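You operate a simulated robot arm through the tools that you are given. There is no shell and no other tool. Be economical: measure what you need, move in short steps, check, and stop when the job is done.

You run a simulated two-armed robot. Do the job below in one go: nothing can be reset, and whatever is moved stays where it is left.

## Task
Pick up the green plug gauge with one hand, pass it to the other hand and put it on the rubber mat.

It is judged by the outcome, as a careful person would: the job done as asked, and still so three seconds after it is handed in. It fails if anything else is knocked over, pushed out of place, dropped, spilled or broken.

## Robot
Two 7-joint arms with two-finger parallel grippers on one trunk, on a base that drives. Base frame: it is fixed to the floor where the robot stands at the start and does not move with it; the origin is under the middle of the robot, x ahead of it, y to its left, z up; the surface under the hand at the start is at about z = 860. Lengths are in mm, angles in rad, forces in N, time in s.
The left shoulder is at the start at [60, 189, 1071], the right one opposite. With the tool pointing down near the work surface each hand reaches from about 100 to 640 mm from the robot's upright axis, wherever it stands, measured 20 degrees to its own side. Places, roughly: rubber mat (24x30 cm) [400, -2560, 860]. Payload 3.43 kg a hand.
The TCP of each hand is the grasp point between the finger pads, 30 mm short of the fingertips. In the tool frame z runs along the fingers and y along their closing line. Largest opening 94 mm; finger width 28, thickness 10; the body of the gripper, 50 by 96 mm, starts 55 mm behind the TCP.
Orientation is that of the tool frame in the base frame, as a unit quaternion [x, y, z, w]. With the fingers straight down and closing along the base's y, the tool's x points along the base's -x, its y along +y and its z along -z.

## Interface
- The arms move only by the tool move_arm. It takes "left_commands", "right_commands" or both (then of equal length, played together; a hand with none holds still); each is one flat list of numbers, 7 for each row, row after row: the turn, a rotation vector about the tool's x, y, z in rad, then the shift along the tool's x, y, z in cm, then the opening, from 0 (shut) to 1 (fully open). In form: [ax, ay, az, dx, dy, dz, fingers, ax, ay, az, dx, dy, dz, fingers, ...]. A call has 1 to 10 rows; each row is the pose to reach, as a shift and turn from the pose commanded when the call began, along the tool's axes at that moment. Rows are played at 5 a second. More than 50 mm and 0.15 rad between two rows, or a gripper value outside its range, and nothing of the call is played. Where a pose cannot be reached the arm comes as near as it can. A force on the tool above 40 N (or 10 N above the force at the start of the call, whichever is more), or a blocked arm, ends the call early, and 0.2 s more pass. Each finger travels about 153 mm/s and halts on what it meets, pressing with about 25 N; the grip force reading is that of the motor and also rises with nothing between the fingers. The clock runs only during rows and for 0.2 s after the last one: add rows that repeat a pose to give the fingers time. It gives the time, the measured TCP pose, the force on the tool (base axes), the opening and the grip force at its end, in the units of the frame above (readings bear some noise), with the torque about the TCP (base axes, N m) and any sound that the robot's microphone picked up, and new pictures: "show" is both (left out), scene, wrist or none (wrist: the cameras of the hands that moved).
- Cameras (640 x 400 px; columns grow to the right, rows downward): "scene" is now at [14.2, -1.1, 1618]; the picture's right is [-0.02, -1.00, 0.00], its down [-0.78, 0.02, -0.62] and it looks along [0.62, -0.01, -0.78] (base axes); focal length 274 px, centre (320, 200). "left" rides on the left gripper at [76, -14, -103] in its tool frame; the picture's right is [0.18, 0.98, 0.00], its down [-0.75, 0.14, -0.64] and it looks along [-0.63, 0.12, 0.77] (tool axes); focal length 243 px, centre (320, 200). "right" rides on the right gripper at [76, 14, -102] in its tool frame; the picture's right is [-0.18, 0.98, 0.00], its down [-0.75, -0.14, -0.64] and it looks along [-0.63, -0.12, 0.77] (tool axes); focal length 243 px, centre (320, 200). There is no depth. A picture from a camera that has moved, and an enlarged one, comes with that camera's place and axes in the base frame and with its lens.
- lift_body(by): slides the trunk up (or, below 0, down) by that many mm; the arms and the scene camera ride with it, the base frame stays. It gives what a move gives, with no picture.
- base_move(legs): drives the robot by 1 to 6 legs, each [ahead, left, turn to the left] in mm, mm and rad, along the robot's own axes; the way and the turn of a leg run together, so that a leg with both is an arc; at most 1500 mm and 3.142 rad a leg. The arms and the cameras ride along, it lands a little off, and it stops where it bumps. It gives what a move gives, and a new picture of the scene camera.
- head_to(pan, tilt): turns the head with the scene camera to pan (to the left, within 1.501 rad either way) and tilt (down, from -0.506 to 1.204), counted from straight ahead of the robot. It gives what a move gives, and a new picture of the scene camera.
- enlarge(camera, box): a new picture of the part [left, top, right, bottom] of that camera's present view, enlarged. It takes no simulated time.
- hand_in(): hands the job in; it is judged then, once.

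Work in short steps. Places have to be worked out from the pictures, the camera data and where the tool is seen: move nearer, look again, correct. Check each grasp and each placing, and mend what went wrong. You have 120 turns and 260 pictures in all, those below and enlarged ones among them. Open the grippers and draw the arms clear of the work before you hand the job in, unless the task says otherwise; then end with one line.

The tools are called after "Call:" by a JSON object that holds its "op" and its "data". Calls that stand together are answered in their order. move_arm: Moves the arms, as the interface text tells. Its arguments: {"type":"object","properties":{"left_commands":{"type":"array"},"right_commands":{"type":"array"},"show":{"type":"string","enum":["both","scene","wrist","none"]}},"required":[]} The other tools are called the same way: lift_body (by) slides the trunk up or down; base_move (legs) drives the base; head_to (pan, tilt) turns the head that bears the scene camera; enlarge (camera, box) takes an enlarged picture of a part of a camera's view; hand_in () hands the job in.

At the start:

```text
time_s: 0.0
left_position: [479.0, 191.4, 1106.8]
left_tool_rot: [0.0, 1.0, 0.0, 0.0]
left_force: [-0.4, -0.5, -0.1]
left_moment: [0.01, 0.0, 0.0]
left_grip_width: 94.0
left_grip_force: 0.0
right_position: [312.3, -155.5, 1146.6]
right_tool_rot: [0.0, 1.0, 0.0, 0.0]
right_force: [-0.8, 0.2, -0.7]
right_moment: [0.01, 0.01, 0.02]
right_grip_width: 93.9
right_grip_force: 0.1
trunk travel left (down, up): [-744.0, 246.0]
robot x, y, heading: [-1.2, -1.3, -0.001]
head pan, tilt: [-0.021, 0.901]
```

scene: 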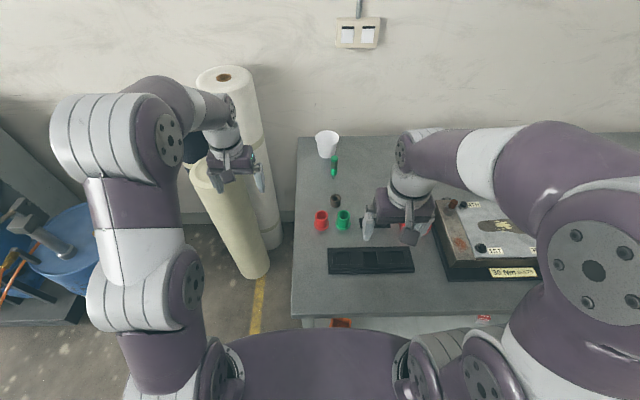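
right: 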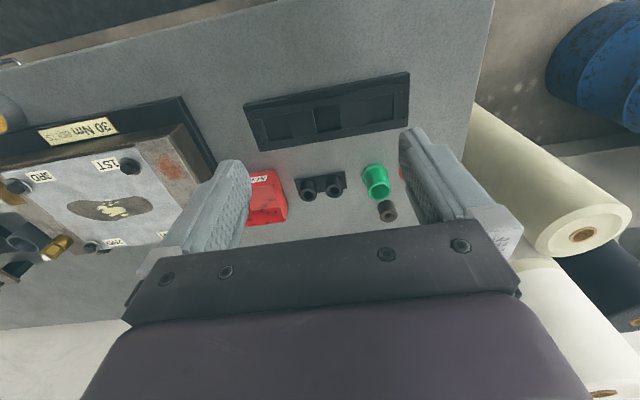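
left: 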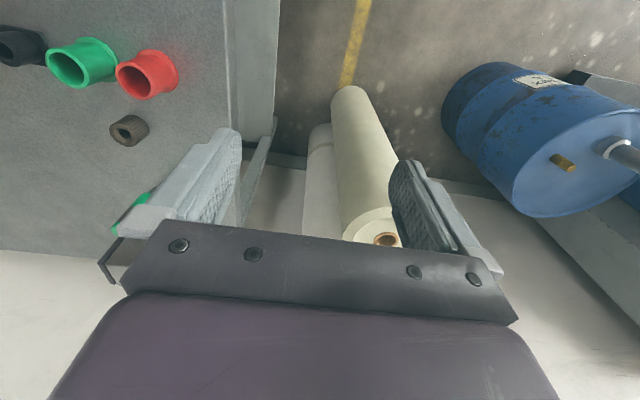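

I'll look closer at the green objects on the table to find out which is the plug gauge.

Call:
{"op": "enlarge", "data": {"camera": "scene", "box": [290, 110, 430, 290]}}

Call:
{"op": "enlarge", "data": {"camera": "left", "box": [0, 20, 240, 290]}}

```text
2.22 times, centred on (360, 200) of scene
camera zoom: at [14.2, -1.1, 1618.0], right [-0.02, -1.0, 0.0], down [-0.78, 0.02, -0.62], along [0.62, -0.01, -0.78], focal length 610 px, centre (231, 200)
```

zoom: 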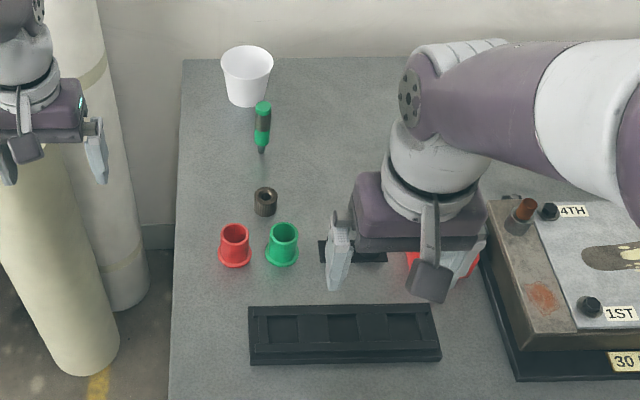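

```text
1.48 times, centred on (120, 155) of left
camera zoom: at [402.4, 175.5, 1208.1], right [-0.18, 0.98, 0.0], down [0.75, 0.14, 0.64], along [0.63, 0.12, -0.77], focal length 359 px, centre (616, 267)
```

zoom: 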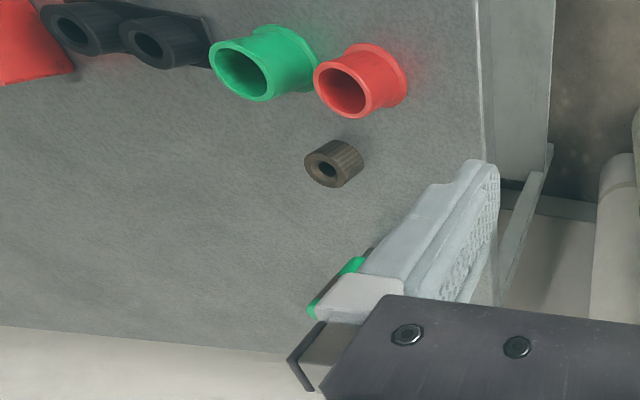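

The slim green-and-grey item by the white cup looks like the gauge; zooming more to see its attitude.

Call:
{"op": "enlarge", "data": {"camera": "scene", "box": [305, 125, 365, 190]}}

Call:
{"op": "head_to", "data": {"pan": -1.2, "tilt": 0.5}}

```text
6.15 times, centred on (335, 158) of scene
camera zoom: at [14.2, -1.1, 1618.0], right [-0.02, -1.0, 0.0], down [-0.78, 0.02, -0.62], along [0.62, -0.01, -0.78], focal length 1690 px, centre (228, 462)
```

zoom: 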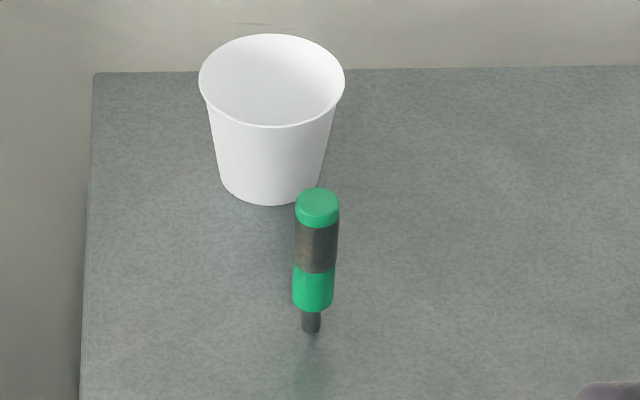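

```text
time_s: 1.4
left_position: [478.2, 190.1, 1106.9]
left_tool_rot: [0.0, 1.0, 0.0, 0.0]
left_force: [-0.5, 0.5, 0.4]
left_moment: [0.01, 0.01, 0.01]
left_grip_width: 94.2
left_grip_force: 0.1
right_position: [312.3, -157.4, 1147.1]
right_tool_rot: [0.0, 1.0, 0.0, -0.001]
right_force: [0.2, 0.3, -0.6]
right_moment: [-0.03, -0.02, 0.01]
right_grip_width: 94.0
right_grip_force: 0.1
trunk travel left (down, up): [-744.0, 246.0]
robot x, y, heading: [-5.5, -0.4, -0.004]
head pan, tilt: [-1.201, 0.499]
camera scene: at [-28.3, -84.4, 1651.8], right [-0.93, -0.36, 0.0], down [-0.17, 0.45, -0.88], along [0.32, -0.82, -0.48], focal length 274 px, centre (320, 200)
```

scene: 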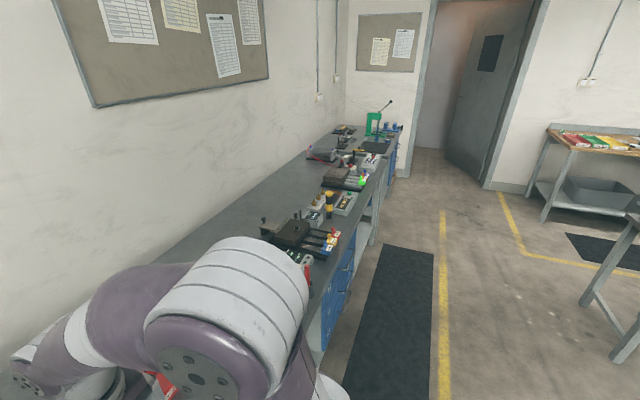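

The gauge appears to stand upright near (716, -64), about 106 mm high and 27 mm thick, with the cup about 110 mm behind it. Before driving nearer I draw the left arm back from the paper rolls and look down to see the gap between the base and the table.

Call:
{"op": "move_arm", "data": {"left_commands": [0, 0, 0, 4, 0, 0, 1, 0, 0, 0, 8, 0, 0, 1, 0, 0, 0, 12, 0, 0, 1, 0, 0, 0, 16, 0, 0, 1, 0, 0, 0, 16, 0, 0, 1], "show": "none"}}

Call:
{"op": "head_to", "data": {"pan": 0.2, "tilt": 1.204}}

```text
time_s: 2.6
left_position: [322.7, 187.9, 1108.1]
left_tool_rot: [0.0, 1.0, 0.0, 0.001]
left_force: [0.4, 0.5, 0.1]
left_moment: [-0.03, -0.02, 0.0]
left_grip_width: 93.8
left_grip_force: 0.0
right_position: [313.6, -157.0, 1145.2]
right_tool_rot: [0.0, 1.0, 0.0, -0.001]
right_force: [0.8, 0.4, 0.1]
right_moment: [0.02, 0.01, -0.03]
right_grip_width: 94.0
right_grip_force: 0.0
trunk travel left (down, up): [-744.0, 246.0]
robot x, y, heading: [0.8, 1.2, 0.002]
head pan, tilt: [-1.201, 0.499]
```

```text
time_s: 4.1
left_position: [321.2, 188.4, 1108.1]
left_tool_rot: [0.0, 1.0, -0.001, 0.0]
left_force: [-0.2, -0.2, 0.7]
left_moment: [0.0, -0.01, 0.02]
left_grip_width: 94.2
left_grip_force: 0.2
right_position: [312.5, -157.4, 1147.6]
right_tool_rot: [0.0, 1.0, -0.001, 0.0]
right_force: [0.6, -0.3, -0.7]
right_moment: [-0.05, 0.01, 0.03]
right_grip_width: 93.8
right_grip_force: 0.1
trunk travel left (down, up): [-744.0, 246.0]
robot x, y, heading: [-0.3, -0.0, 0.001]
head pan, tilt: [0.201, 1.201]
camera scene: at [-6.5, 11.5, 1598.2], right [0.2, -0.98, 0.0], down [-0.91, -0.19, -0.36], along [0.36, 0.07, -0.93], focal length 274 px, centre (320, 200)
```

scene: 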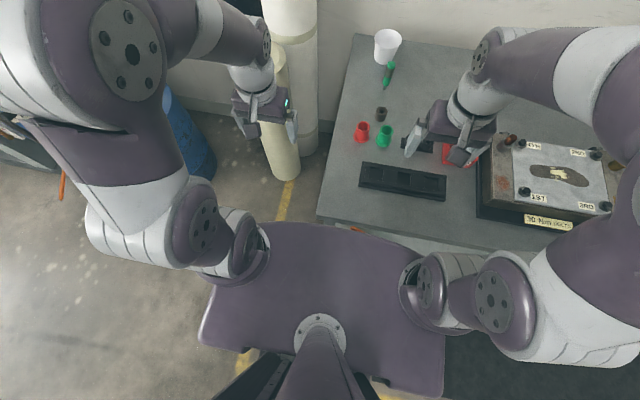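

The table edge is close to the base, so instead of driving I will reach out with the right hand tilted forward 50° and take a standoff pose behind and above the gauge.

Call:
{"op": "move_arm", "data": {"right_commands": [0, -0.09, 0, -2.9, 0.93, 0.8, 1, 0, -0.18, 0, -5.8, 1.86, 1.6, 1, 0, -0.27, 0, -8.7, 2.8, 2.6, 1, 0, -0.36, 0, -11.6, 3.7, 3.6, 1, 0, -0.45, 0, -14.5, 4.6, 4.8, 1, 0, -0.54, 0, -17.4, 5.6, 6.0, 1, 0, -0.63, 0, -20.3, 6.5, 7.2, 1, 0, -0.72, 0, -23.2, 7.4, 8.4, 1, 0, -0.81, 0, -26.1, 8.4, 9.8, 1, 0, -0.87, 0, -28.9, 9.3, 11.1, 1], "show": "wrist"}}

Call:
{"op": "head_to", "data": {"pan": -0.02, "tilt": 0.8}}

```text
time_s: 6.3
left_position: [322.1, 188.4, 1107.8]
left_tool_rot: [-0.001, 1.0, 0.0, -0.001]
left_force: [0.1, -0.4, -0.2]
left_moment: [0.0, -0.01, 0.01]
left_grip_width: 94.3
left_grip_force: 0.0
right_position: [601.9, -61.1, 1034.3]
right_tool_rot: [0.0, 0.907, -0.001, 0.421]
right_force: [-0.1, -0.5, -0.2]
right_moment: [0.03, 0.01, -0.01]
right_grip_width: 94.1
right_grip_force: 0.0
trunk travel left (down, up): [-744.0, 246.0]
robot x, y, heading: [-0.8, 2.6, -0.004]
head pan, tilt: [0.201, 1.201]
camera right: at [474.5, -48.6, 1042.4], right [0.12, 0.98, 0.14], down [0.0, -0.14, 0.99], along [0.99, -0.12, -0.01], focal length 243 px, centre (320, 200)
```

right: 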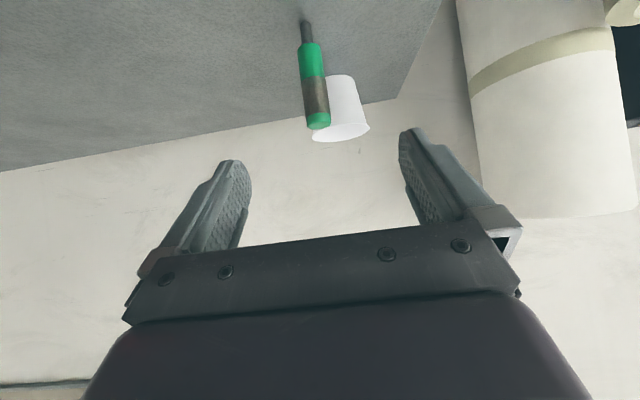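

```text
time_s: 7.2
left_position: [320.5, 188.9, 1108.6]
left_tool_rot: [0.0, 1.0, 0.0, -0.001]
left_force: [0.8, -0.7, 1.0]
left_moment: [-0.02, -0.01, -0.01]
left_grip_width: 93.9
left_grip_force: 0.0
right_position: [600.4, -62.8, 1035.4]
right_tool_rot: [0.001, 0.907, 0.0, 0.422]
right_force: [-1.0, -0.2, -0.1]
right_moment: [0.02, 0.01, 0.0]
right_grip_width: 94.1
right_grip_force: 0.0
trunk travel left (down, up): [-744.0, 246.0]
robot x, y, heading: [3.4, 0.3, 0.002]
head pan, tilt: [-0.019, 0.799]
camera scene: at [19.2, -1.1, 1625.8], right [-0.02, -1.0, 0.0], down [-0.72, 0.01, -0.7], along [0.7, -0.01, -0.72], focal length 274 px, centre (320, 200)
```

scene: 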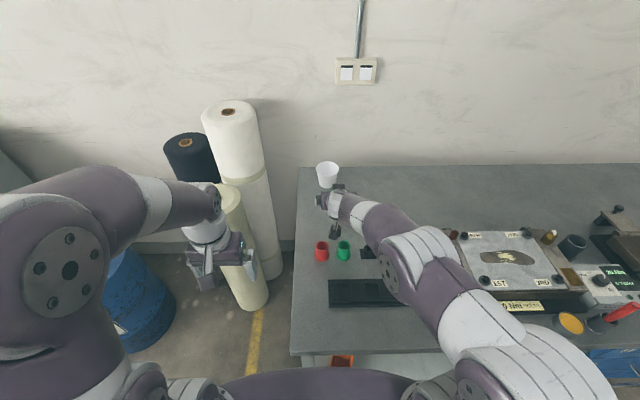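

The wrist view puts the tip at about (719, -68, 860) and the top at z≈961, so the gauge stands upright. I advance along the tool axis to 40 mm short and check centring.

Call:
{"op": "move_arm", "data": {"right_commands": [0, 0, 0, 0, -0.2, 3, 1, 0, 0, 0, 0, -0.4, 6, 1, 0, 0, 0, -0.1, -0.5, 9, 1, 0, 0, 0, -0.2, -0.5, 11.2, 1, 0, 0, 0, -0.2, -0.5, 11.2, 1], "show": "wrist"}}

```text
time_s: 8.4
left_position: [321.4, 187.2, 1109.5]
left_tool_rot: [0.0, 1.0, 0.001, 0.001]
left_force: [0.4, -0.4, 0.7]
left_moment: [-0.04, -0.01, 0.02]
left_grip_width: 94.0
left_grip_force: 0.1
right_position: [686.4, -67.9, 964.8]
right_tool_rot: [0.0, 0.907, 0.0, 0.422]
right_force: [-0.6, -0.4, 0.8]
right_moment: [0.01, -0.01, 0.02]
right_grip_width: 94.3
right_grip_force: 0.0
trunk travel left (down, up): [-744.0, 246.0]
robot x, y, heading: [2.2, -0.8, 0.006]
head pan, tilt: [-0.019, 0.799]
camera right: at [559.6, -54.6, 972.9], right [0.12, 0.98, 0.14], down [-0.01, -0.14, 0.99], along [0.99, -0.12, -0.01], focal length 243 px, centre (320, 200)
```

right: 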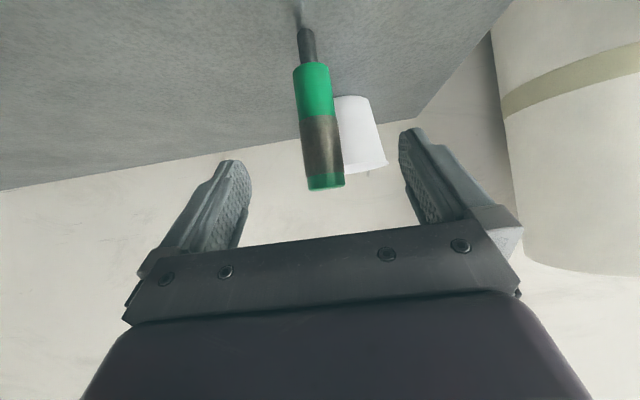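

Gauge axis lies at (716.5, -68), right in the plane of the open fingers. I advance the last 41 mm and close.

Call:
{"op": "move_arm", "data": {"right_commands": [0, 0, 0, 0, 0, 2, 1, 0, 0, 0, 0, 0, 4.1, 1, 0, 0, 0, 0, 0, 4.1, 1, 0, 0, 0, 0, 0, 4.1, 0.45, 0, 0, 0, 0, 0, 4.1, 0, 0, 0, 0, 0, 0, 4.1, 0], "show": "wrist"}}

```text
time_s: 9.8
left_position: [321.0, 188.5, 1108.5]
left_tool_rot: [0.0, 1.0, 0.0, 0.0]
left_force: [0.1, 0.9, 0.1]
left_moment: [-0.01, -0.03, -0.01]
left_grip_width: 94.0
left_grip_force: 0.0
right_position: [719.5, -67.2, 937.3]
right_tool_rot: [0.0, 0.907, 0.0, 0.422]
right_force: [0.4, -0.5, 0.7]
right_moment: [0.0, -0.05, -0.03]
right_grip_width: 28.3
right_grip_force: 24.8
trunk travel left (down, up): [-744.0, 246.0]
robot x, y, heading: [-2.8, -2.8, -0.001]
head pan, tilt: [-0.019, 0.799]
camera right: at [592.1, -55.3, 945.7], right [0.12, 0.98, 0.14], down [-0.01, -0.14, 0.99], along [0.99, -0.12, -0.01], focal length 243 px, centre (320, 200)
```

right: 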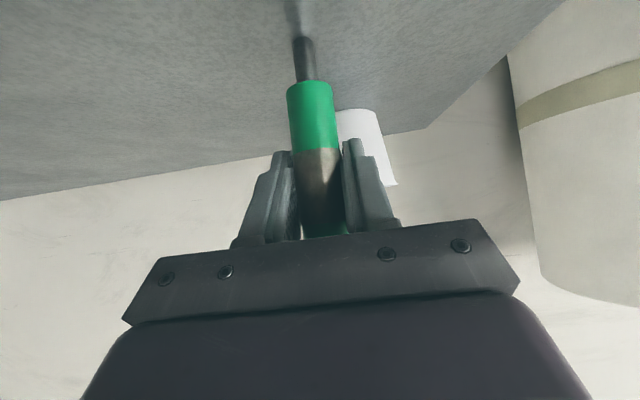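

Grip reads 28.3 mm at 25 N, so the gauge is held. I lift it straight up 50 mm, then bring it back toward the middle for the handover.

Call:
{"op": "move_arm", "data": {"right_commands": [0, 0, 0, -1.9, 0, -1.6, 0, 0, 0, 0, -3.8, 0, -3.2, 0, 0, 0, 0, -3.2, 0.3, -7.1, 0, 0, 0, 0, -2.6, 0.7, -11, 0, 0, 0, 0, -2, 1, -14.9, 0, 0, 0, 0, -1.4, 1.4, -18.8, 0, 0, 0, 0, -0.8, 1.7, -22.7, 0, 0, 0, 0, -0.1, 2.1, -26.6, 0, 0, 0, 0, 0.5, 2.4, -30.5, 0, 0, 0, 0, 1.1, 2.7, -34.3, 0], "show": "both"}}

```text
time_s: 12.0
left_position: [318.6, 187.8, 1110.3]
left_tool_rot: [0.0, 1.0, 0.001, 0.002]
left_force: [0.2, -0.8, 0.2]
left_moment: [0.06, -0.05, -0.02]
left_grip_width: 93.9
left_grip_force: 0.1
right_position: [447.5, -44.2, 1153.9]
right_tool_rot: [0.0, 0.905, 0.003, 0.426]
right_force: [-0.3, -1.1, -0.7]
right_moment: [-0.02, -0.03, 0.05]
right_grip_width: 28.2
right_grip_force: 24.9
right hand out of reach, approached as far as the arm can: row 7, 8, 9
trunk travel left (down, up): [-744.0, 246.0]
robot x, y, heading: [0.6, 1.9, 0.0]
head pan, tilt: [-0.019, 0.799]
camera scene: at [14.4, -2.4, 1625.7], right [-0.02, -1.0, 0.0], down [-0.71, 0.01, -0.7], along [0.7, -0.01, -0.71], focal length 274 px, centre (320, 200)
camera right: at [319.6, -30.7, 1159.7], right [0.12, 0.98, 0.15], down [-0.01, -0.15, 0.99], along [0.99, -0.12, 0.0], focal length 243 px, centre (320, 200)
```

scene: 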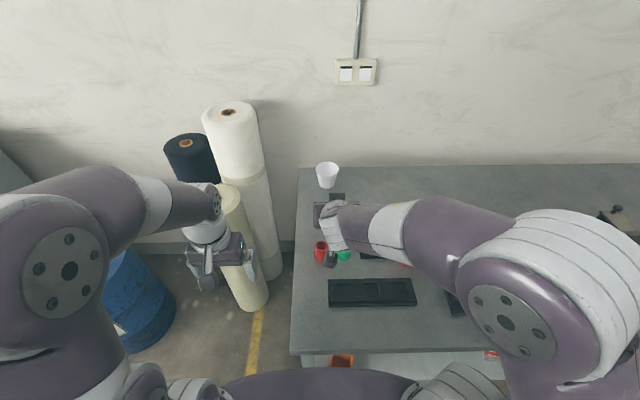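
right: 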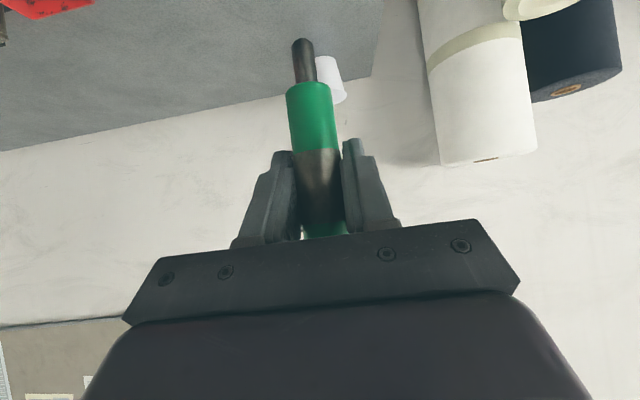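

The gauge hangs upright in the right hand, green lower section at about z 1101–1133. I swing the left hand to point toward the right hand (−y) with its fingers closing along x, stopping at a standoff; this takes two calls.

Call:
{"op": "move_arm", "data": {"left_commands": [0.0806, 0.0806, -0.0806, -1.59, -0.72, 0, 1, 0.1612, 0.1612, -0.1612, -3.18, -1.45, 0, 1, 0.2418, 0.2418, -0.2418, -4.77, -2.17, 0, 1, 0.3224, 0.3224, -0.3224, -6.35, -2.9, 0, 1, 0.403, 0.403, -0.403, -7.94, -3.62, 0, 1, 0.4836, 0.4836, -0.4836, -9.53, -4.35, 0, 1, 0.5642, 0.5642, -0.5642, -11.1, -5.07, 0, 1, 0.6448, 0.6448, -0.6448, -12.7, -5.8, 0, 1], "show": "none"}}

Call:
{"op": "move_arm", "data": {"left_commands": [0.0806, 0.0806, -0.0806, 0, 0, 0, 1, 0.1612, 0.1612, -0.1612, 0, 0, 0, 1, 0.2418, 0.2418, -0.2418, 0, 0, 0, 1, 0.3224, 0.3224, -0.3224, 0, 0, 0, 1, 0.403, 0.403, -0.403, 0, 0, 0, 1, 0.4836, 0.4836, -0.4836, 0, 0, 0, 1, 0.5642, 0.5642, -0.5642, 0, 0, 0, 1, 0.5642, 0.5642, -0.5642, 0, 0, 0, 1], "show": "both"}}

```text
time_s: 13.8
left_position: [342.2, 65.7, 986.6]
left_tool_rot: [-0.313, 0.859, -0.296, -0.276]
left_force: [0.0, -0.8, 0.2]
left_moment: [0.01, 0.0, -0.01]
left_grip_width: 93.9
left_grip_force: 0.1
left hand out of reach, approached as far as the arm can: row 3, 4, 5, 6, 7, 8
right_position: [451.0, -43.1, 1148.8]
right_tool_rot: [0.0, 0.907, 0.0, 0.422]
right_force: [0.4, 0.8, -0.7]
right_moment: [-0.01, -0.02, 0.0]
right_grip_width: 28.2
right_grip_force: 25.2
trunk travel left (down, up): [-744.0, 246.0]
robot x, y, heading: [-1.9, -0.9, 0.002]
head pan, tilt: [-0.019, 0.799]
```

```text
time_s: 15.6
left_position: [157.4, 123.2, 914.9]
left_tool_rot: [-0.505, 0.519, -0.504, -0.472]
left_force: [-0.6, 0.2, -0.1]
left_moment: [-0.02, -0.01, -0.03]
left_grip_width: 93.9
left_grip_force: 0.0
left hand out of reach, approached as far as the arm can: row 1, 2, 3, 4, 5, 6, 7, 8
right_position: [449.2, -43.8, 1149.5]
right_tool_rot: [0.0, 0.907, 0.0, 0.421]
right_force: [0.9, -0.2, -1.0]
right_moment: [0.0, 0.01, 0.0]
right_grip_width: 28.2
right_grip_force: 25.0
trunk travel left (down, up): [-744.0, 246.0]
robot x, y, heading: [1.6, 0.1, -0.005]
head pan, tilt: [-0.019, 0.799]
camera scene: at [19.6, -0.8, 1625.9], right [-0.02, -1.0, 0.0], down [-0.72, 0.01, -0.7], along [0.7, -0.01, -0.72], focal length 274 px, centre (320, 200)
camera left: at [166.6, 223.1, 994.9], right [-0.99, -0.02, 0.14], down [-0.12, 0.67, -0.73], along [-0.08, -0.74, -0.67], focal length 243 px, centre (320, 200)
```

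scene: 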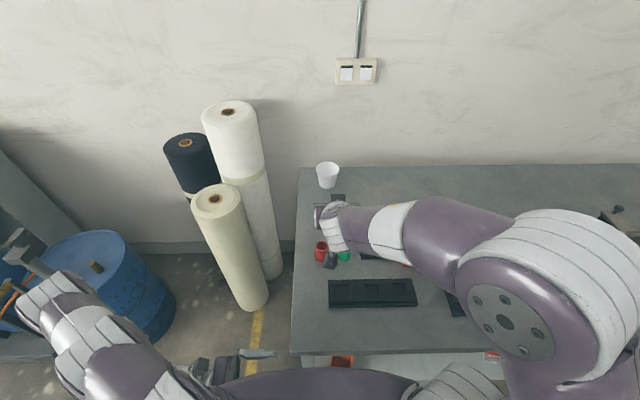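
left: 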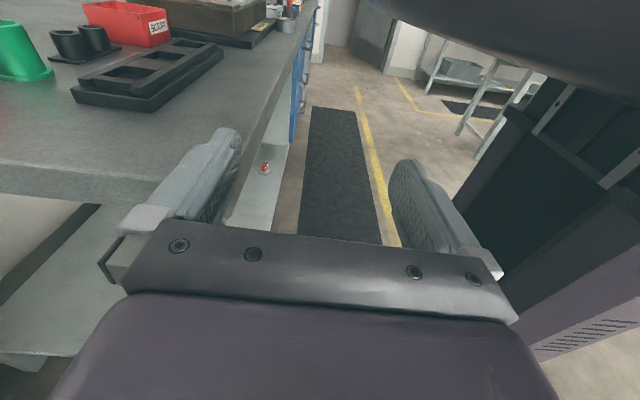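

The roll with the camera upward runs into wrist limits and the left hand strayed (touching nothing). I reverse the rotation and will use the opposite roll (camera downward), as the right arm does.

Call:
{"op": "move_arm", "data": {"left_commands": [-0.0806, -0.0806, 0.0806, 0, 0, 0, 1, -0.1612, -0.1612, 0.1612, 0, 0, 0, 1, -0.2418, -0.2418, 0.2418, 0, 0, 0, 1, -0.3224, -0.3224, 0.3224, 0, 0, 0, 1, -0.403, -0.403, 0.403, 0, 0, 0, 1, -0.4836, -0.4836, 0.4836, 0, 0, 0, 1, -0.5642, -0.5642, 0.5642, 0, 0, 0, 1], "show": "scene"}}

```text
time_s: 16.0
left_position: [158.0, 127.4, 912.1]
left_tool_rot: [-0.492, 0.567, -0.483, -0.45]
left_force: [6.6, 2.6, 3.0]
left_moment: [-0.1, 0.53, -0.51]
left_grip_width: 93.9
left_grip_force: 0.1
right_position: [449.6, -44.6, 1149.3]
right_tool_rot: [0.0, 0.907, 0.0, 0.421]
right_force: [0.2, 0.2, -0.7]
right_moment: [-0.01, 0.03, -0.04]
right_grip_width: 28.5
right_grip_force: 24.5
trunk travel left (down, up): [-744.0, 246.0]
robot x, y, heading: [-0.1, 0.6, 0.001]
head pan, tilt: [-0.019, 0.799]
stopped in row 2 (left hand): the force on the tool passed its limit at 52 N (the readings are from after the stop); the commanded pose is now the measured one
camera scene: at [19.6, -1.3, 1625.8], right [-0.02, -1.0, 0.0], down [-0.72, 0.01, -0.7], along [0.7, -0.01, -0.72], focal length 274 px, centre (320, 200)
```

scene: 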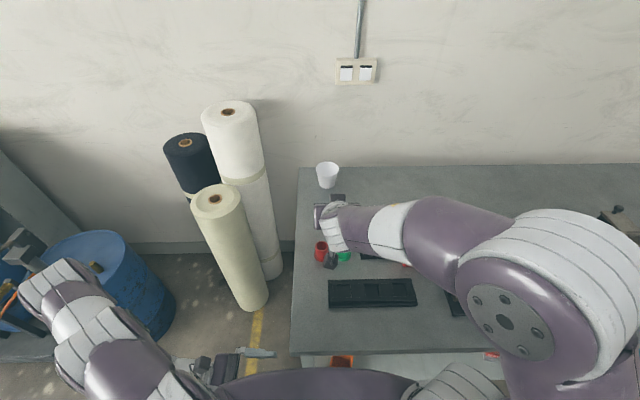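

Something (likely the robot's own trunk, at −x) was touched by the left gripper. I ease the hand forward (+x) and outward (+y), staying off the table's left end.

Call:
{"op": "move_arm", "data": {"left_commands": [0, 0, 0, 0, -1, -0.5, 1, 0, 0, 0, 0, -2.5, -1, 1, 0, 0, 0, 0.5, -4, -1.5, 1, 0, 0, 0, 1, -6, -2, 1, 0, 0, 0, 1.5, -8, -2.5, 1], "show": "wrist"}}

Call:
{"op": "head_to", "data": {"pan": 0.5, "tilt": 1.2}}

```text
time_s: 17.2
left_position: [171.0, 133.1, 912.3]
left_tool_rot: [-0.491, 0.568, -0.483, -0.451]
left_force: [0.4, 0.2, -0.1]
left_moment: [-0.02, 0.01, 0.04]
left_grip_width: 94.1
left_grip_force: 0.1
left hand out of reach, approached as far as the arm can: row 2, 3, 4, 5
right_position: [449.3, -43.8, 1149.4]
right_tool_rot: [0.0, 0.907, 0.0, 0.421]
right_force: [-0.7, -0.2, -1.2]
right_moment: [-0.02, -0.01, -0.01]
right_grip_width: 28.3
right_grip_force: 24.7
trunk travel left (down, up): [-744.0, 246.0]
robot x, y, heading: [0.1, 0.5, -0.002]
head pan, tilt: [-0.019, 0.799]
camera left: at [180.1, 223.0, 1001.3], right [-1.0, 0.03, 0.08], down [-0.03, 0.74, -0.68], along [-0.08, -0.68, -0.73], focal length 243 px, centre (320, 200)
```

left: 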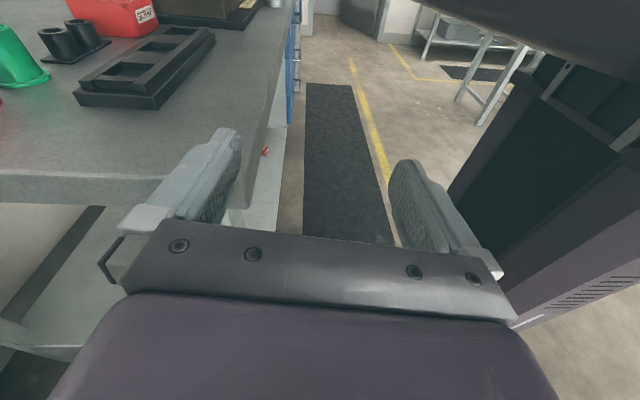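

```text
time_s: 18.1
left_position: [170.6, 131.3, 912.8]
left_tool_rot: [-0.491, 0.567, -0.483, -0.451]
left_force: [0.5, -0.3, 0.7]
left_moment: [0.01, 0.0, -0.03]
left_grip_width: 93.9
left_grip_force: 0.1
right_position: [449.8, -44.3, 1150.5]
right_tool_rot: [0.0, 0.907, 0.0, 0.421]
right_force: [0.5, -0.3, -1.5]
right_moment: [0.02, 0.01, 0.03]
right_grip_width: 28.3
right_grip_force: 24.8
trunk travel left (down, up): [-744.0, 246.0]
robot x, y, heading: [2.2, 0.8, -0.003]
head pan, tilt: [0.499, 1.201]
camera scene: at [-12.0, 27.2, 1598.2], right [0.48, -0.88, 0.0], down [-0.82, -0.45, -0.36], along [0.32, 0.17, -0.93], focal length 274 px, centre (320, 200)
```

scene: 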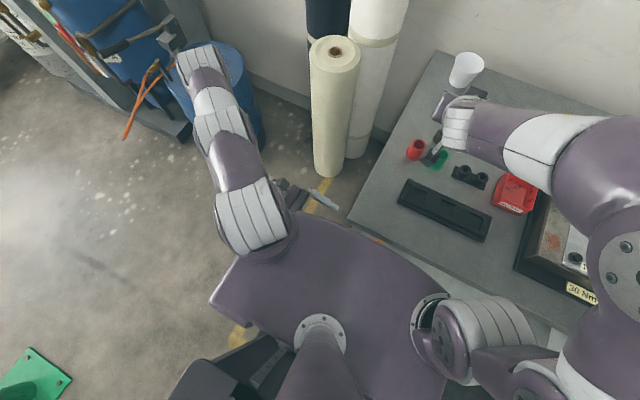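

The elbow is swung out to the left. I unwind the rotation together with a move forward and up, back to where the hand passed before.

Call:
{"op": "move_arm", "data": {"left_commands": [-0.04, -0.04, 0.04, 1.1, -2.4, 0, 1, -0.12, -0.12, 0.12, 2.3, -4.8, 0, 1, -0.2, -0.2, 0.2, 3.4, -7.3, -0.2, 1, -0.28, -0.28, 0.28, 4.5, -9.7, -0.3, 1, -0.36, -0.36, 0.36, 5.7, -12.1, -0.4, 1, -0.44, -0.44, 0.44, 6.8, -14.6, -0.5, 1, -0.52, -0.52, 0.52, 8, -17, -0.6, 1], "show": "scene"}}

```text
time_s: 19.8
left_position: [323.9, 114.3, 1004.5]
left_tool_rot: [-0.308, 0.869, -0.281, -0.266]
left_force: [0.1, -0.4, 0.2]
left_moment: [0.02, 0.0, -0.05]
left_grip_width: 93.9
left_grip_force: 0.0
left hand out of reach, approached as far as the arm can: row 1, 2, 3, 4, 5, 6, 7
right_position: [448.8, -45.7, 1149.4]
right_tool_rot: [0.0, 0.907, 0.0, 0.421]
right_force: [-0.5, 0.5, -0.9]
right_moment: [0.0, 0.01, 0.01]
right_grip_width: 28.5
right_grip_force: 25.2
trunk travel left (down, up): [-744.0, 246.0]
robot x, y, heading: [-0.8, -2.0, -0.001]
head pan, tilt: [0.499, 1.201]
camera scene: at [-12.2, 25.9, 1598.1], right [0.48, -0.88, 0.0], down [-0.82, -0.45, -0.36], along [0.32, 0.17, -0.93], focal length 274 px, centre (320, 200)
```

scene: 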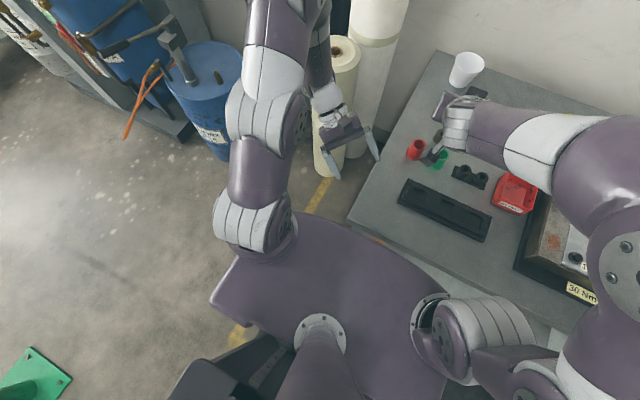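

The arm is back in a good posture with the elbow high. I unwind the rest to fingers-down, raised and to the left.

Call:
{"op": "move_arm", "data": {"left_commands": [-0.08, -0.08, 0.08, 0, -0.3, -1.6, 1, -0.16, -0.16, 0.16, 0, -0.7, -3.2, 1, -0.24, -0.24, 0.24, 0, -1, -4.8, 1, -0.32, -0.32, 0.32, 0, -1.3, -6.4, 1, -0.4, -0.4, 0.4, 0, -1.7, -8, 1, -0.48, -0.48, 0.48, 0, -2, -9.6, 1, -0.56, -0.56, 0.56, -0.1, -2.4, -11.2, 1, -0.63, -0.63, 0.63, -0.2, -2.7, -12.6, 1], "show": "none"}}

```text
time_s: 21.6
left_position: [382.7, 180.9, 1099.6]
left_tool_rot: [-0.008, 0.999, 0.032, 0.027]
left_force: [-1.2, 0.1, 0.1]
left_moment: [0.04, -0.04, -0.01]
left_grip_width: 93.9
left_grip_force: 0.0
right_position: [449.7, -42.7, 1148.7]
right_tool_rot: [0.0, 0.907, 0.0, 0.422]
right_force: [0.3, 1.0, -1.7]
right_moment: [0.0, -0.01, -0.01]
right_grip_width: 28.3
right_grip_force: 24.7
trunk travel left (down, up): [-744.0, 246.0]
robot x, y, heading: [-1.1, -4.6, -0.003]
head pan, tilt: [0.499, 1.201]
```

Fingers are down again. Now I rotate the other way (camera downward), half of the turn first.

Call:
{"op": "move_arm", "data": {"left_commands": [0.08, -0.08, 0.08, 0, 0, -0.1, 1, 0.16, -0.16, 0.16, -0.5, 0, -0.2, 1, 0.24, -0.24, 0.24, -1, 0, -0.2, 1, 0.32, -0.32, 0.32, -1.5, 0, -0.3, 1, 0.4, -0.4, 0.4, -2, 0, -0.3, 1, 0.48, -0.48, 0.48, -2.5, 0, -0.4, 1, 0.56, -0.56, 0.56, -3, 0, -0.4, 1, 0.64, -0.64, 0.64, -3, 0, -0.4, 1], "show": "scene"}}

```text
time_s: 23.4
left_position: [414.1, 181.2, 1104.2]
left_tool_rot: [0.314, 0.853, -0.267, 0.32]
left_force: [-0.2, 0.3, -0.7]
left_moment: [-0.04, -0.02, -0.01]
left_grip_width: 94.2
left_grip_force: 0.1
right_position: [450.2, -43.7, 1148.4]
right_tool_rot: [0.001, 0.907, -0.001, 0.421]
right_force: [-0.8, 0.0, -1.0]
right_moment: [-0.02, -0.01, 0.02]
right_grip_width: 28.3
right_grip_force: 24.4
trunk travel left (down, up): [-744.0, 246.0]
robot x, y, heading: [1.7, 2.7, 0.003]
head pan, tilt: [0.499, 1.201]
camera scene: at [-11.7, 27.8, 1598.1], right [0.48, -0.88, 0.0], down [-0.82, -0.45, -0.36], along [0.32, 0.17, -0.93], focal length 274 px, centre (320, 200)
```

scene: 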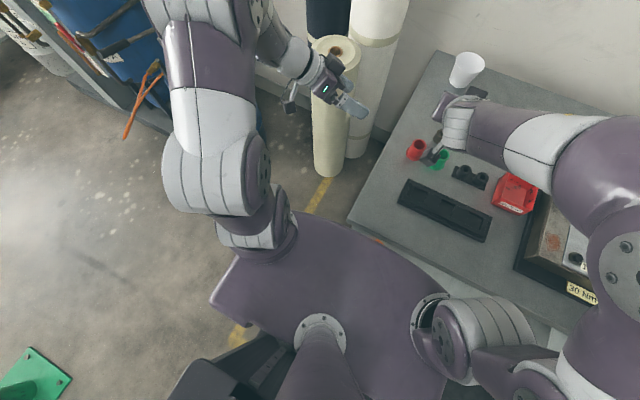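

That works well. I finish the rotation so the left tool points along −y at the standoff (447, 130, 1106).

Call:
{"op": "move_arm", "data": {"left_commands": [0.088, -0.086, 0.073, -0.6, -0.15, 0.6, 1, 0.176, -0.172, 0.146, -1.1, -0.3, 1.3, 1, 0.264, -0.26, 0.218, -1.7, -0.5, 1.9, 1, 0.352, -0.345, 0.29, -2.3, -0.6, 2.6, 1, 0.44, -0.432, 0.362, -2.9, -0.8, 3.2, 1, 0.53, -0.52, 0.435, -3.4, -0.9, 3.9, 1, 0.618, -0.606, 0.508, -4, -1.1, 4.5, 1, 0.618, -0.606, 0.508, -4, -1.1, 4.5, 1], "show": "both"}}

```text
time_s: 25.1
left_position: [454.3, 108.9, 1110.5]
left_tool_rot: [0.405, 0.794, -0.292, 0.347]
left_force: [-0.9, -0.5, 1.2]
left_moment: [0.02, 0.04, 0.02]
left_grip_width: 94.0
left_grip_force: 0.2
left hand out of reach, approached as far as the arm can: row 1, 2, 3, 4, 5, 6, 7, 8
right_position: [449.6, -43.6, 1149.6]
right_tool_rot: [0.0, 0.907, 0.0, 0.421]
right_force: [-0.2, 0.5, -1.5]
right_moment: [-0.02, 0.0, 0.01]
right_grip_width: 28.5
right_grip_force: 25.3
trunk travel left (down, up): [-744.0, 246.0]
robot x, y, heading: [-0.2, 1.3, -0.001]
head pan, tilt: [0.499, 1.201]
camera scene: at [-11.9, 26.6, 1598.1], right [0.48, -0.88, 0.0], down [-0.82, -0.45, -0.36], along [0.32, 0.17, -0.93], focal length 274 px, centre (320, 200)
camera left: at [377.3, 212.5, 1112.1], right [0.75, 0.57, -0.33], down [0.24, 0.22, 0.95], along [0.61, -0.79, 0.03], focal length 243 px, centre (320, 200)
```

scene: 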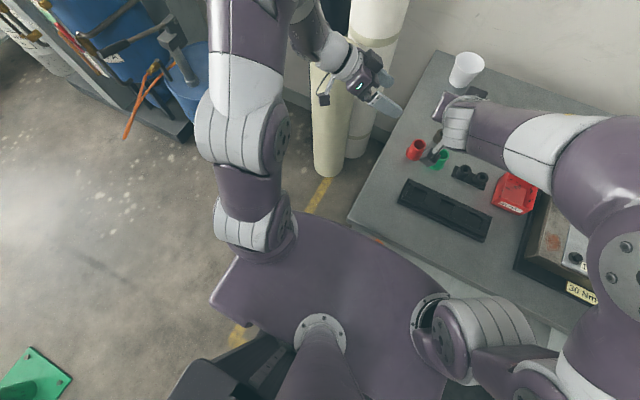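
left: 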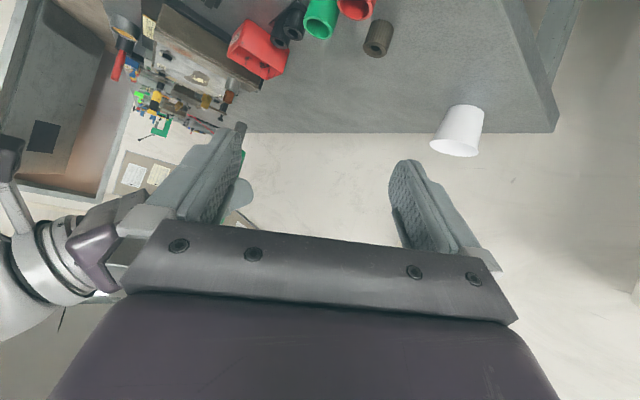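

The wrist limits bar that sideways pose, so I change the handover: the right hand tips back (gauge nearly lying, tip toward the robot) and the left grips the tip half from above. First I withdraw the left hand to a raised waiting pose tilted 20° forward.

Call:
{"op": "move_arm", "data": {"left_commands": [-0.084, 0.048, -0.082, 0.06, -1.55, -1.9, 1, -0.168, 0.096, -0.163, 0.12, -3.1, -3.8, 1, -0.252, 0.144, -0.245, 0.18, -4.7, -5.8, 1, -0.336, 0.192, -0.327, 0.24, -6.2, -7.7, 1, -0.42, 0.24, -0.408, 0.3, -7.8, -9.6, 1, -0.504, 0.287, -0.49, 0.36, -9.3, -11.5, 1, -0.588, 0.335, -0.572, 0.42, -10.9, -13.4, 1, -0.672, 0.383, -0.653, 0.48, -12.4, -15.4, 1, -0.756, 0.431, -0.735, 0.53, -14, -17.3, 1], "show": "none"}}

```text
time_s: 27.1
left_position: [278.9, 173.5, 1234.6]
left_tool_rot: [0.002, 0.985, 0.0, 0.174]
left_force: [-0.3, -1.2, -0.4]
left_moment: [0.02, 0.0, 0.01]
left_grip_width: 93.9
left_grip_force: 0.0
right_position: [448.7, -43.8, 1149.9]
right_tool_rot: [0.0, 0.907, 0.0, 0.422]
right_force: [-0.4, 0.0, -1.0]
right_moment: [0.02, 0.02, -0.02]
right_grip_width: 28.1
right_grip_force: 25.4
trunk travel left (down, up): [-744.0, 246.0]
robot x, y, heading: [-1.8, -2.0, -0.002]
head pan, tilt: [0.499, 1.201]
```

Left is at its waiting pose. Now I tip the right hand back 70° and bring it to (370, 0, 1120).

Call:
{"op": "move_arm", "data": {"right_commands": [0, 0.136, 0, 0.8, 0.5, -0.5, 0, 0, 0.272, 0, 1.6, 1, -0.9, 0, 0, 0.407, 0, 2.5, 1.5, -1.4, 0, 0, 0.543, 0, 3.3, 2, -1.8, 0, 0, 0.679, 0, 4.1, 2.4, -2.3, 0, 0, 0.815, 0, 4.9, 2.9, -2.7, 0, 0, 0.95, 0, 5.7, 3.4, -3.2, 0, 0, 1.086, 0, 6.6, 3.9, -3.6, 0, 0, 1.222, 0, 7.4, 4.4, -4.1, 0, 0, 1.222, 0, 7.4, 4.4, -4.1, 0], "show": "wrist"}}

Call:
{"op": "head_to", "data": {"pan": 0.0, "tilt": 0.9}}

```text
time_s: 29.4
left_position: [279.3, 172.7, 1233.6]
left_tool_rot: [0.001, 0.985, -0.001, 0.175]
left_force: [-0.3, -0.1, 0.2]
left_moment: [-0.01, 0.0, 0.01]
left_grip_width: 94.0
left_grip_force: 0.0
right_position: [321.4, -15.8, 1043.4]
right_tool_rot: [0.0, 0.985, 0.0, -0.175]
right_force: [0.8, 0.4, -0.1]
right_moment: [-0.02, -0.04, 0.02]
right_grip_width: 28.1
right_grip_force: 24.8
right hand out of reach, approached as far as the arm can: row 7, 8, 9, 10
trunk travel left (down, up): [-744.0, 246.0]
robot x, y, heading: [-2.9, 2.0, -0.001]
head pan, tilt: [0.499, 1.201]
camera right: at [285.3, -2.1, 1165.2], right [0.17, 0.98, -0.06], down [0.93, -0.14, 0.34], along [0.33, -0.12, -0.94], focal length 243 px, centre (320, 200)
```

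right: 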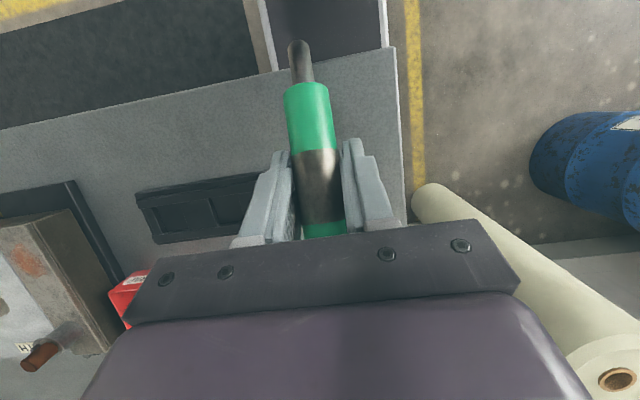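

```text
time_s: 30.3
left_position: [279.9, 172.2, 1233.8]
left_tool_rot: [0.001, 0.985, -0.001, 0.173]
left_force: [0.7, 0.0, -0.4]
left_moment: [0.0, 0.03, -0.02]
left_grip_width: 93.8
left_grip_force: 0.0
right_position: [322.4, -14.9, 1043.2]
right_tool_rot: [0.0, 0.984, 0.0, -0.176]
right_force: [-0.4, 0.3, -1.4]
right_moment: [-0.03, -0.01, 0.01]
right_grip_width: 28.1
right_grip_force: 24.8
trunk travel left (down, up): [-744.0, 246.0]
robot x, y, heading: [1.9, 0.3, -0.004]
head pan, tilt: [0.0, 0.901]
camera scene: at [14.4, 0.6, 1617.9], right [0.0, -1.0, 0.0], down [-0.78, 0.0, -0.62], along [0.62, 0.0, -0.78], focal length 274 px, centre (320, 200)
```

scene: 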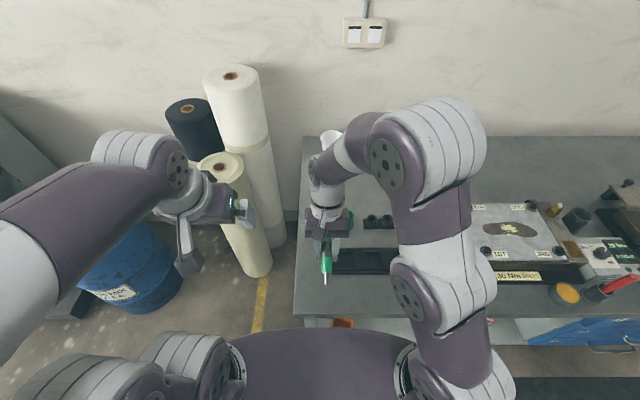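

The right hand settled at (322, -15, 1043), tipped back 20° with the gauge's green half exposed, tip toward the robot. The right camera juts out on that side, so I'll bring the left hand in rolled 40° from the left; moving to a standoff along that line.

Call:
{"op": "move_arm", "data": {"left_commands": [0.117, 0, 0, 1.2, -1.7, 1.5, 1, 0.233, 0, 0, 2.4, -3.5, 3.1, 1, 0.35, 0, 0, 3.6, -5.2, 4.7, 1, 0.467, 0, 0, 4.8, -6.9, 6.3, 1, 0.583, 0, 0, 6, -8.7, 7.9, 1, 0.7, 0, 0, 7.15, -10.4, 9.4, 1, 0.7, 0, 0, 7.15, -10.4, 9.4, 1], "show": "both"}}

```text
time_s: 31.9
left_position: [270.9, 69.5, 1109.6]
left_tool_rot: [0.061, 0.924, -0.34, 0.162]
left_force: [-0.3, 1.5, 0.4]
left_moment: [0.01, -0.04, -0.01]
left_grip_width: 93.9
left_grip_force: 0.1
left hand out of reach, approached as far as the arm can: row 1, 2, 3, 4, 5, 6, 7
right_position: [322.3, -15.0, 1043.7]
right_tool_rot: [0.0, 0.985, -0.001, -0.175]
right_force: [-0.3, -0.3, -0.9]
right_moment: [-0.02, -0.01, 0.01]
right_grip_width: 28.1
right_grip_force: 25.1
trunk travel left (down, up): [-744.0, 246.0]
robot x, y, heading: [-0.6, -0.2, 0.0]
head pan, tilt: [0.0, 0.901]
camera scene: at [13.9, 0.4, 1618.0], right [0.0, -1.0, 0.0], down [-0.78, 0.0, -0.62], along [0.62, 0.0, -0.78], focal length 274 px, centre (320, 200)
camera left: at [170.2, 124.8, 1166.2], right [0.05, 0.75, -0.66], down [0.57, 0.52, 0.63], along [0.82, -0.41, -0.41], focal length 243 px, centre (320, 200)
```

scene: 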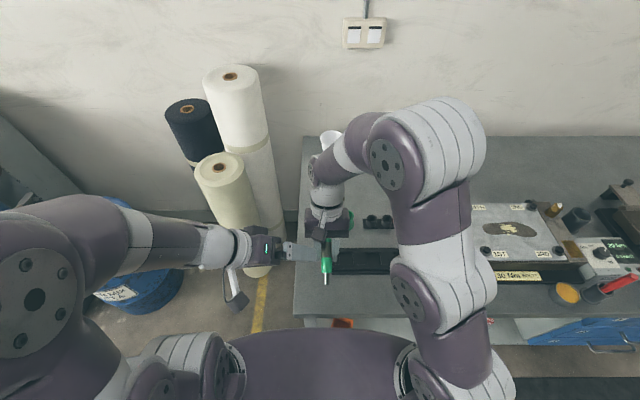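
left: 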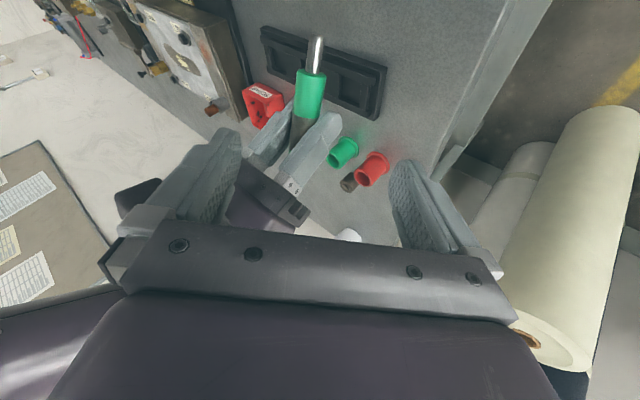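

The left orientation came out exactly along the gauge. I now align and go half-way in, checking reachability.

Call:
{"op": "move_arm", "data": {"left_commands": [0, 0, 0, 0.7, -0.4, 1.5, 1, 0, 0, 0, 1.4, -0.8, 3, 1, 0, 0, 0, 2.1, -1.25, 4.5, 1, 0, 0, 0, 2.1, -1.25, 4.5, 1], "show": "both"}}

```text
time_s: 32.9
left_position: [262.4, 30.4, 1077.9]
left_tool_rot: [0.06, 0.925, -0.338, 0.163]
left_force: [-0.3, 0.2, -0.3]
left_moment: [0.01, -0.03, 0.04]
left_grip_width: 94.1
left_grip_force: 0.1
right_position: [321.6, -13.9, 1042.8]
right_tool_rot: [-0.001, 0.985, 0.0, -0.175]
right_force: [0.4, -0.3, -1.1]
right_moment: [-0.02, 0.0, 0.04]
right_grip_width: 28.2
right_grip_force: 25.0
trunk travel left (down, up): [-744.0, 246.0]
robot x, y, heading: [1.3, 2.1, -0.0]
head pan, tilt: [0.0, 0.901]
camera scene: at [14.1, 0.5, 1618.0], right [0.0, -1.0, 0.0], down [-0.78, 0.0, -0.62], along [0.62, 0.0, -0.78], focal length 274 px, centre (320, 200)
camera left: at [160.2, 86.3, 1133.8], right [0.05, 0.75, -0.66], down [0.57, 0.52, 0.63], along [0.82, -0.41, -0.41], focal length 243 px, centre (320, 200)
```

scene: 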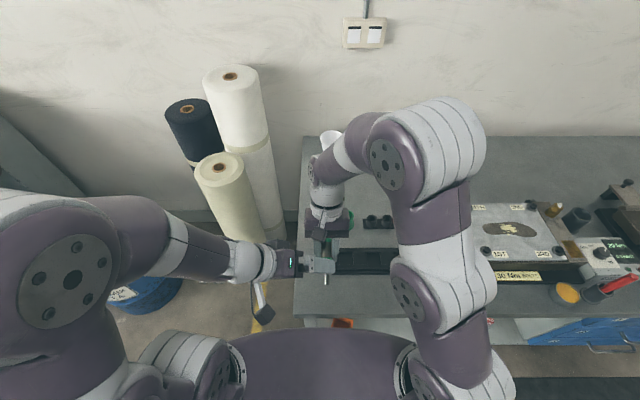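
left: 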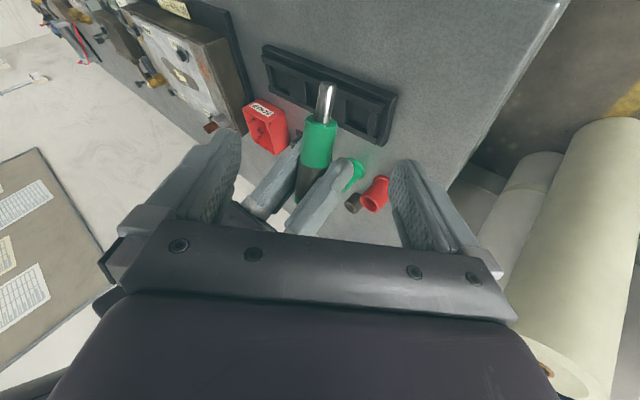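

Projection puts the planned grip point at (320, 129) in the left view, on the green near the shaft, centred between the fingers. I go in the last 53 mm with fingers open.

Call:
{"op": "move_arm", "data": {"left_commands": [0, 0, 0, 0.2, 0, 2, 1, 0, 0, 0, 0.2, 0, 4, 1, 0, 0, 0, 0.2, 0, 5.3, 1, 0, 0, 0, 0.2, 0, 5.3, 1], "show": "wrist"}}

```text
time_s: 33.9
left_position: [273.3, -3.2, 1040.1]
left_tool_rot: [0.061, 0.925, -0.338, 0.163]
left_force: [-0.3, 0.9, 0.5]
left_moment: [-0.03, -0.03, -0.01]
left_grip_width: 94.0
left_grip_force: 0.0
right_position: [323.3, -15.5, 1043.4]
right_tool_rot: [0.0, 0.984, 0.0, -0.176]
right_force: [-0.2, -1.3, -1.7]
right_moment: [-0.01, -0.02, -0.02]
right_grip_width: 28.1
right_grip_force: 25.1
trunk travel left (down, up): [-744.0, 246.0]
robot x, y, heading: [1.5, 3.5, -0.001]
head pan, tilt: [0.0, 0.901]
camera left: at [172.0, 51.7, 1094.8], right [0.05, 0.75, -0.66], down [0.57, 0.52, 0.63], along [0.82, -0.41, -0.41], focal length 243 px, centre (320, 200)
```

left: 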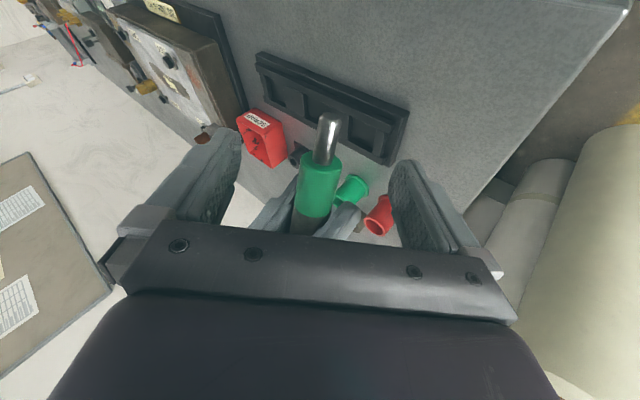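

All in place with no contact. Closing the left fingers on the green section.

Call:
{"op": "move_arm", "data": {"left_commands": [0, 0, 0, 0, 0, 0, 0.5, 0, 0, 0, 0, 0, 0, 0.2, 0, 0, 0, 0, 0, 0, 0, 0, 0, 0, 0, 0, 0, 0], "show": "wrist"}}

```text
time_s: 34.9
left_position: [274.0, -3.9, 1039.7]
left_tool_rot: [0.061, 0.925, -0.339, 0.164]
left_force: [1.6, 1.6, -1.2]
left_moment: [-0.01, 0.29, 0.15]
left_grip_width: 23.9
left_grip_force: 24.5
right_position: [321.6, -14.4, 1044.3]
right_tool_rot: [0.0, 0.984, 0.0, -0.176]
right_force: [-1.7, -1.7, 1.8]
right_moment: [0.05, -0.14, -0.04]
right_grip_width: 28.3
right_grip_force: 25.1
trunk travel left (down, up): [-744.0, 246.0]
robot x, y, heading: [-1.4, 0.9, 0.001]
head pan, tilt: [0.0, 0.901]
camera left: at [172.0, 51.8, 1094.9], right [0.04, 0.75, -0.66], down [0.57, 0.52, 0.63], along [0.82, -0.41, -0.41], focal length 243 px, centre (320, 200)
```

left: 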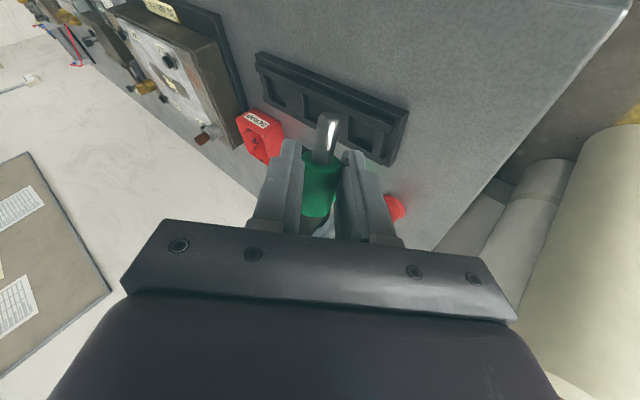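

Left grip reads 24 mm at 24.5 N on the green body. I open the right fingers a bit and back the right hand straight off along its own axis.

Call:
{"op": "move_arm", "data": {"right_commands": [0, 0, 0, 0, 0, 0, 0.4, 0, 0, 0, 0, 0, 0, 0.6, 0, 0, 0, 0, 0, 0, 0.6, 0, 0, 0, 0, 0, -2, 0.6, 0, 0, 0, 0, 0, -4.5, 0.6, 0, 0, 0, 0, 0, -7, 0.6, 0, 0, 0, 0, 0, -9, 0.6], "show": "wrist"}}

Call:
{"op": "enlarge", "data": {"camera": "left", "box": [220, 90, 440, 260]}}

```text
time_s: 36.5
left_position: [274.3, -3.0, 1039.6]
left_tool_rot: [0.061, 0.925, -0.338, 0.163]
left_force: [0.2, 0.1, -0.1]
left_moment: [0.01, 0.06, 0.01]
left_grip_width: 23.6
left_grip_force: 24.6
right_position: [318.1, -22.6, 1047.9]
right_tool_rot: [0.0, 0.985, 0.0, -0.175]
right_force: [-0.3, -0.4, -0.3]
right_moment: [0.04, -0.03, -0.02]
right_grip_width: 56.3
right_grip_force: 0.1
right hand out of reach, approached as far as the arm can: row 4, 5, 6, 7
trunk travel left (down, up): [-744.0, 246.0]
robot x, y, heading: [-2.0, 2.3, -0.0]
head pan, tilt: [0.0, 0.901]
camera right: at [281.9, -9.2, 1169.9], right [0.17, 0.98, -0.06], down [0.93, -0.14, 0.34], along [0.33, -0.12, -0.94], focal length 243 px, centre (320, 200)
```

right: 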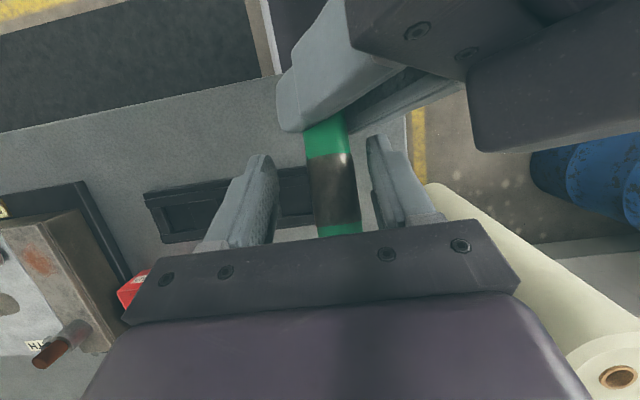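

```text
2.35 times, centred on (330, 175) of left
camera zoom: at [172.0, 51.8, 1095.0], right [0.05, 0.75, -0.66], down [0.57, 0.52, 0.63], along [0.82, -0.41, -0.41], focal length 571 px, centre (296, 259)
```

zoom: 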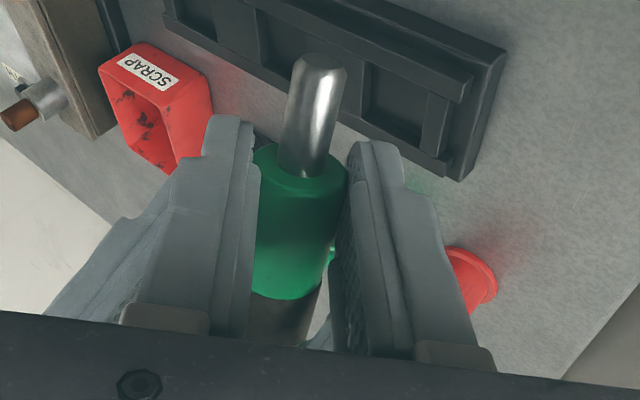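

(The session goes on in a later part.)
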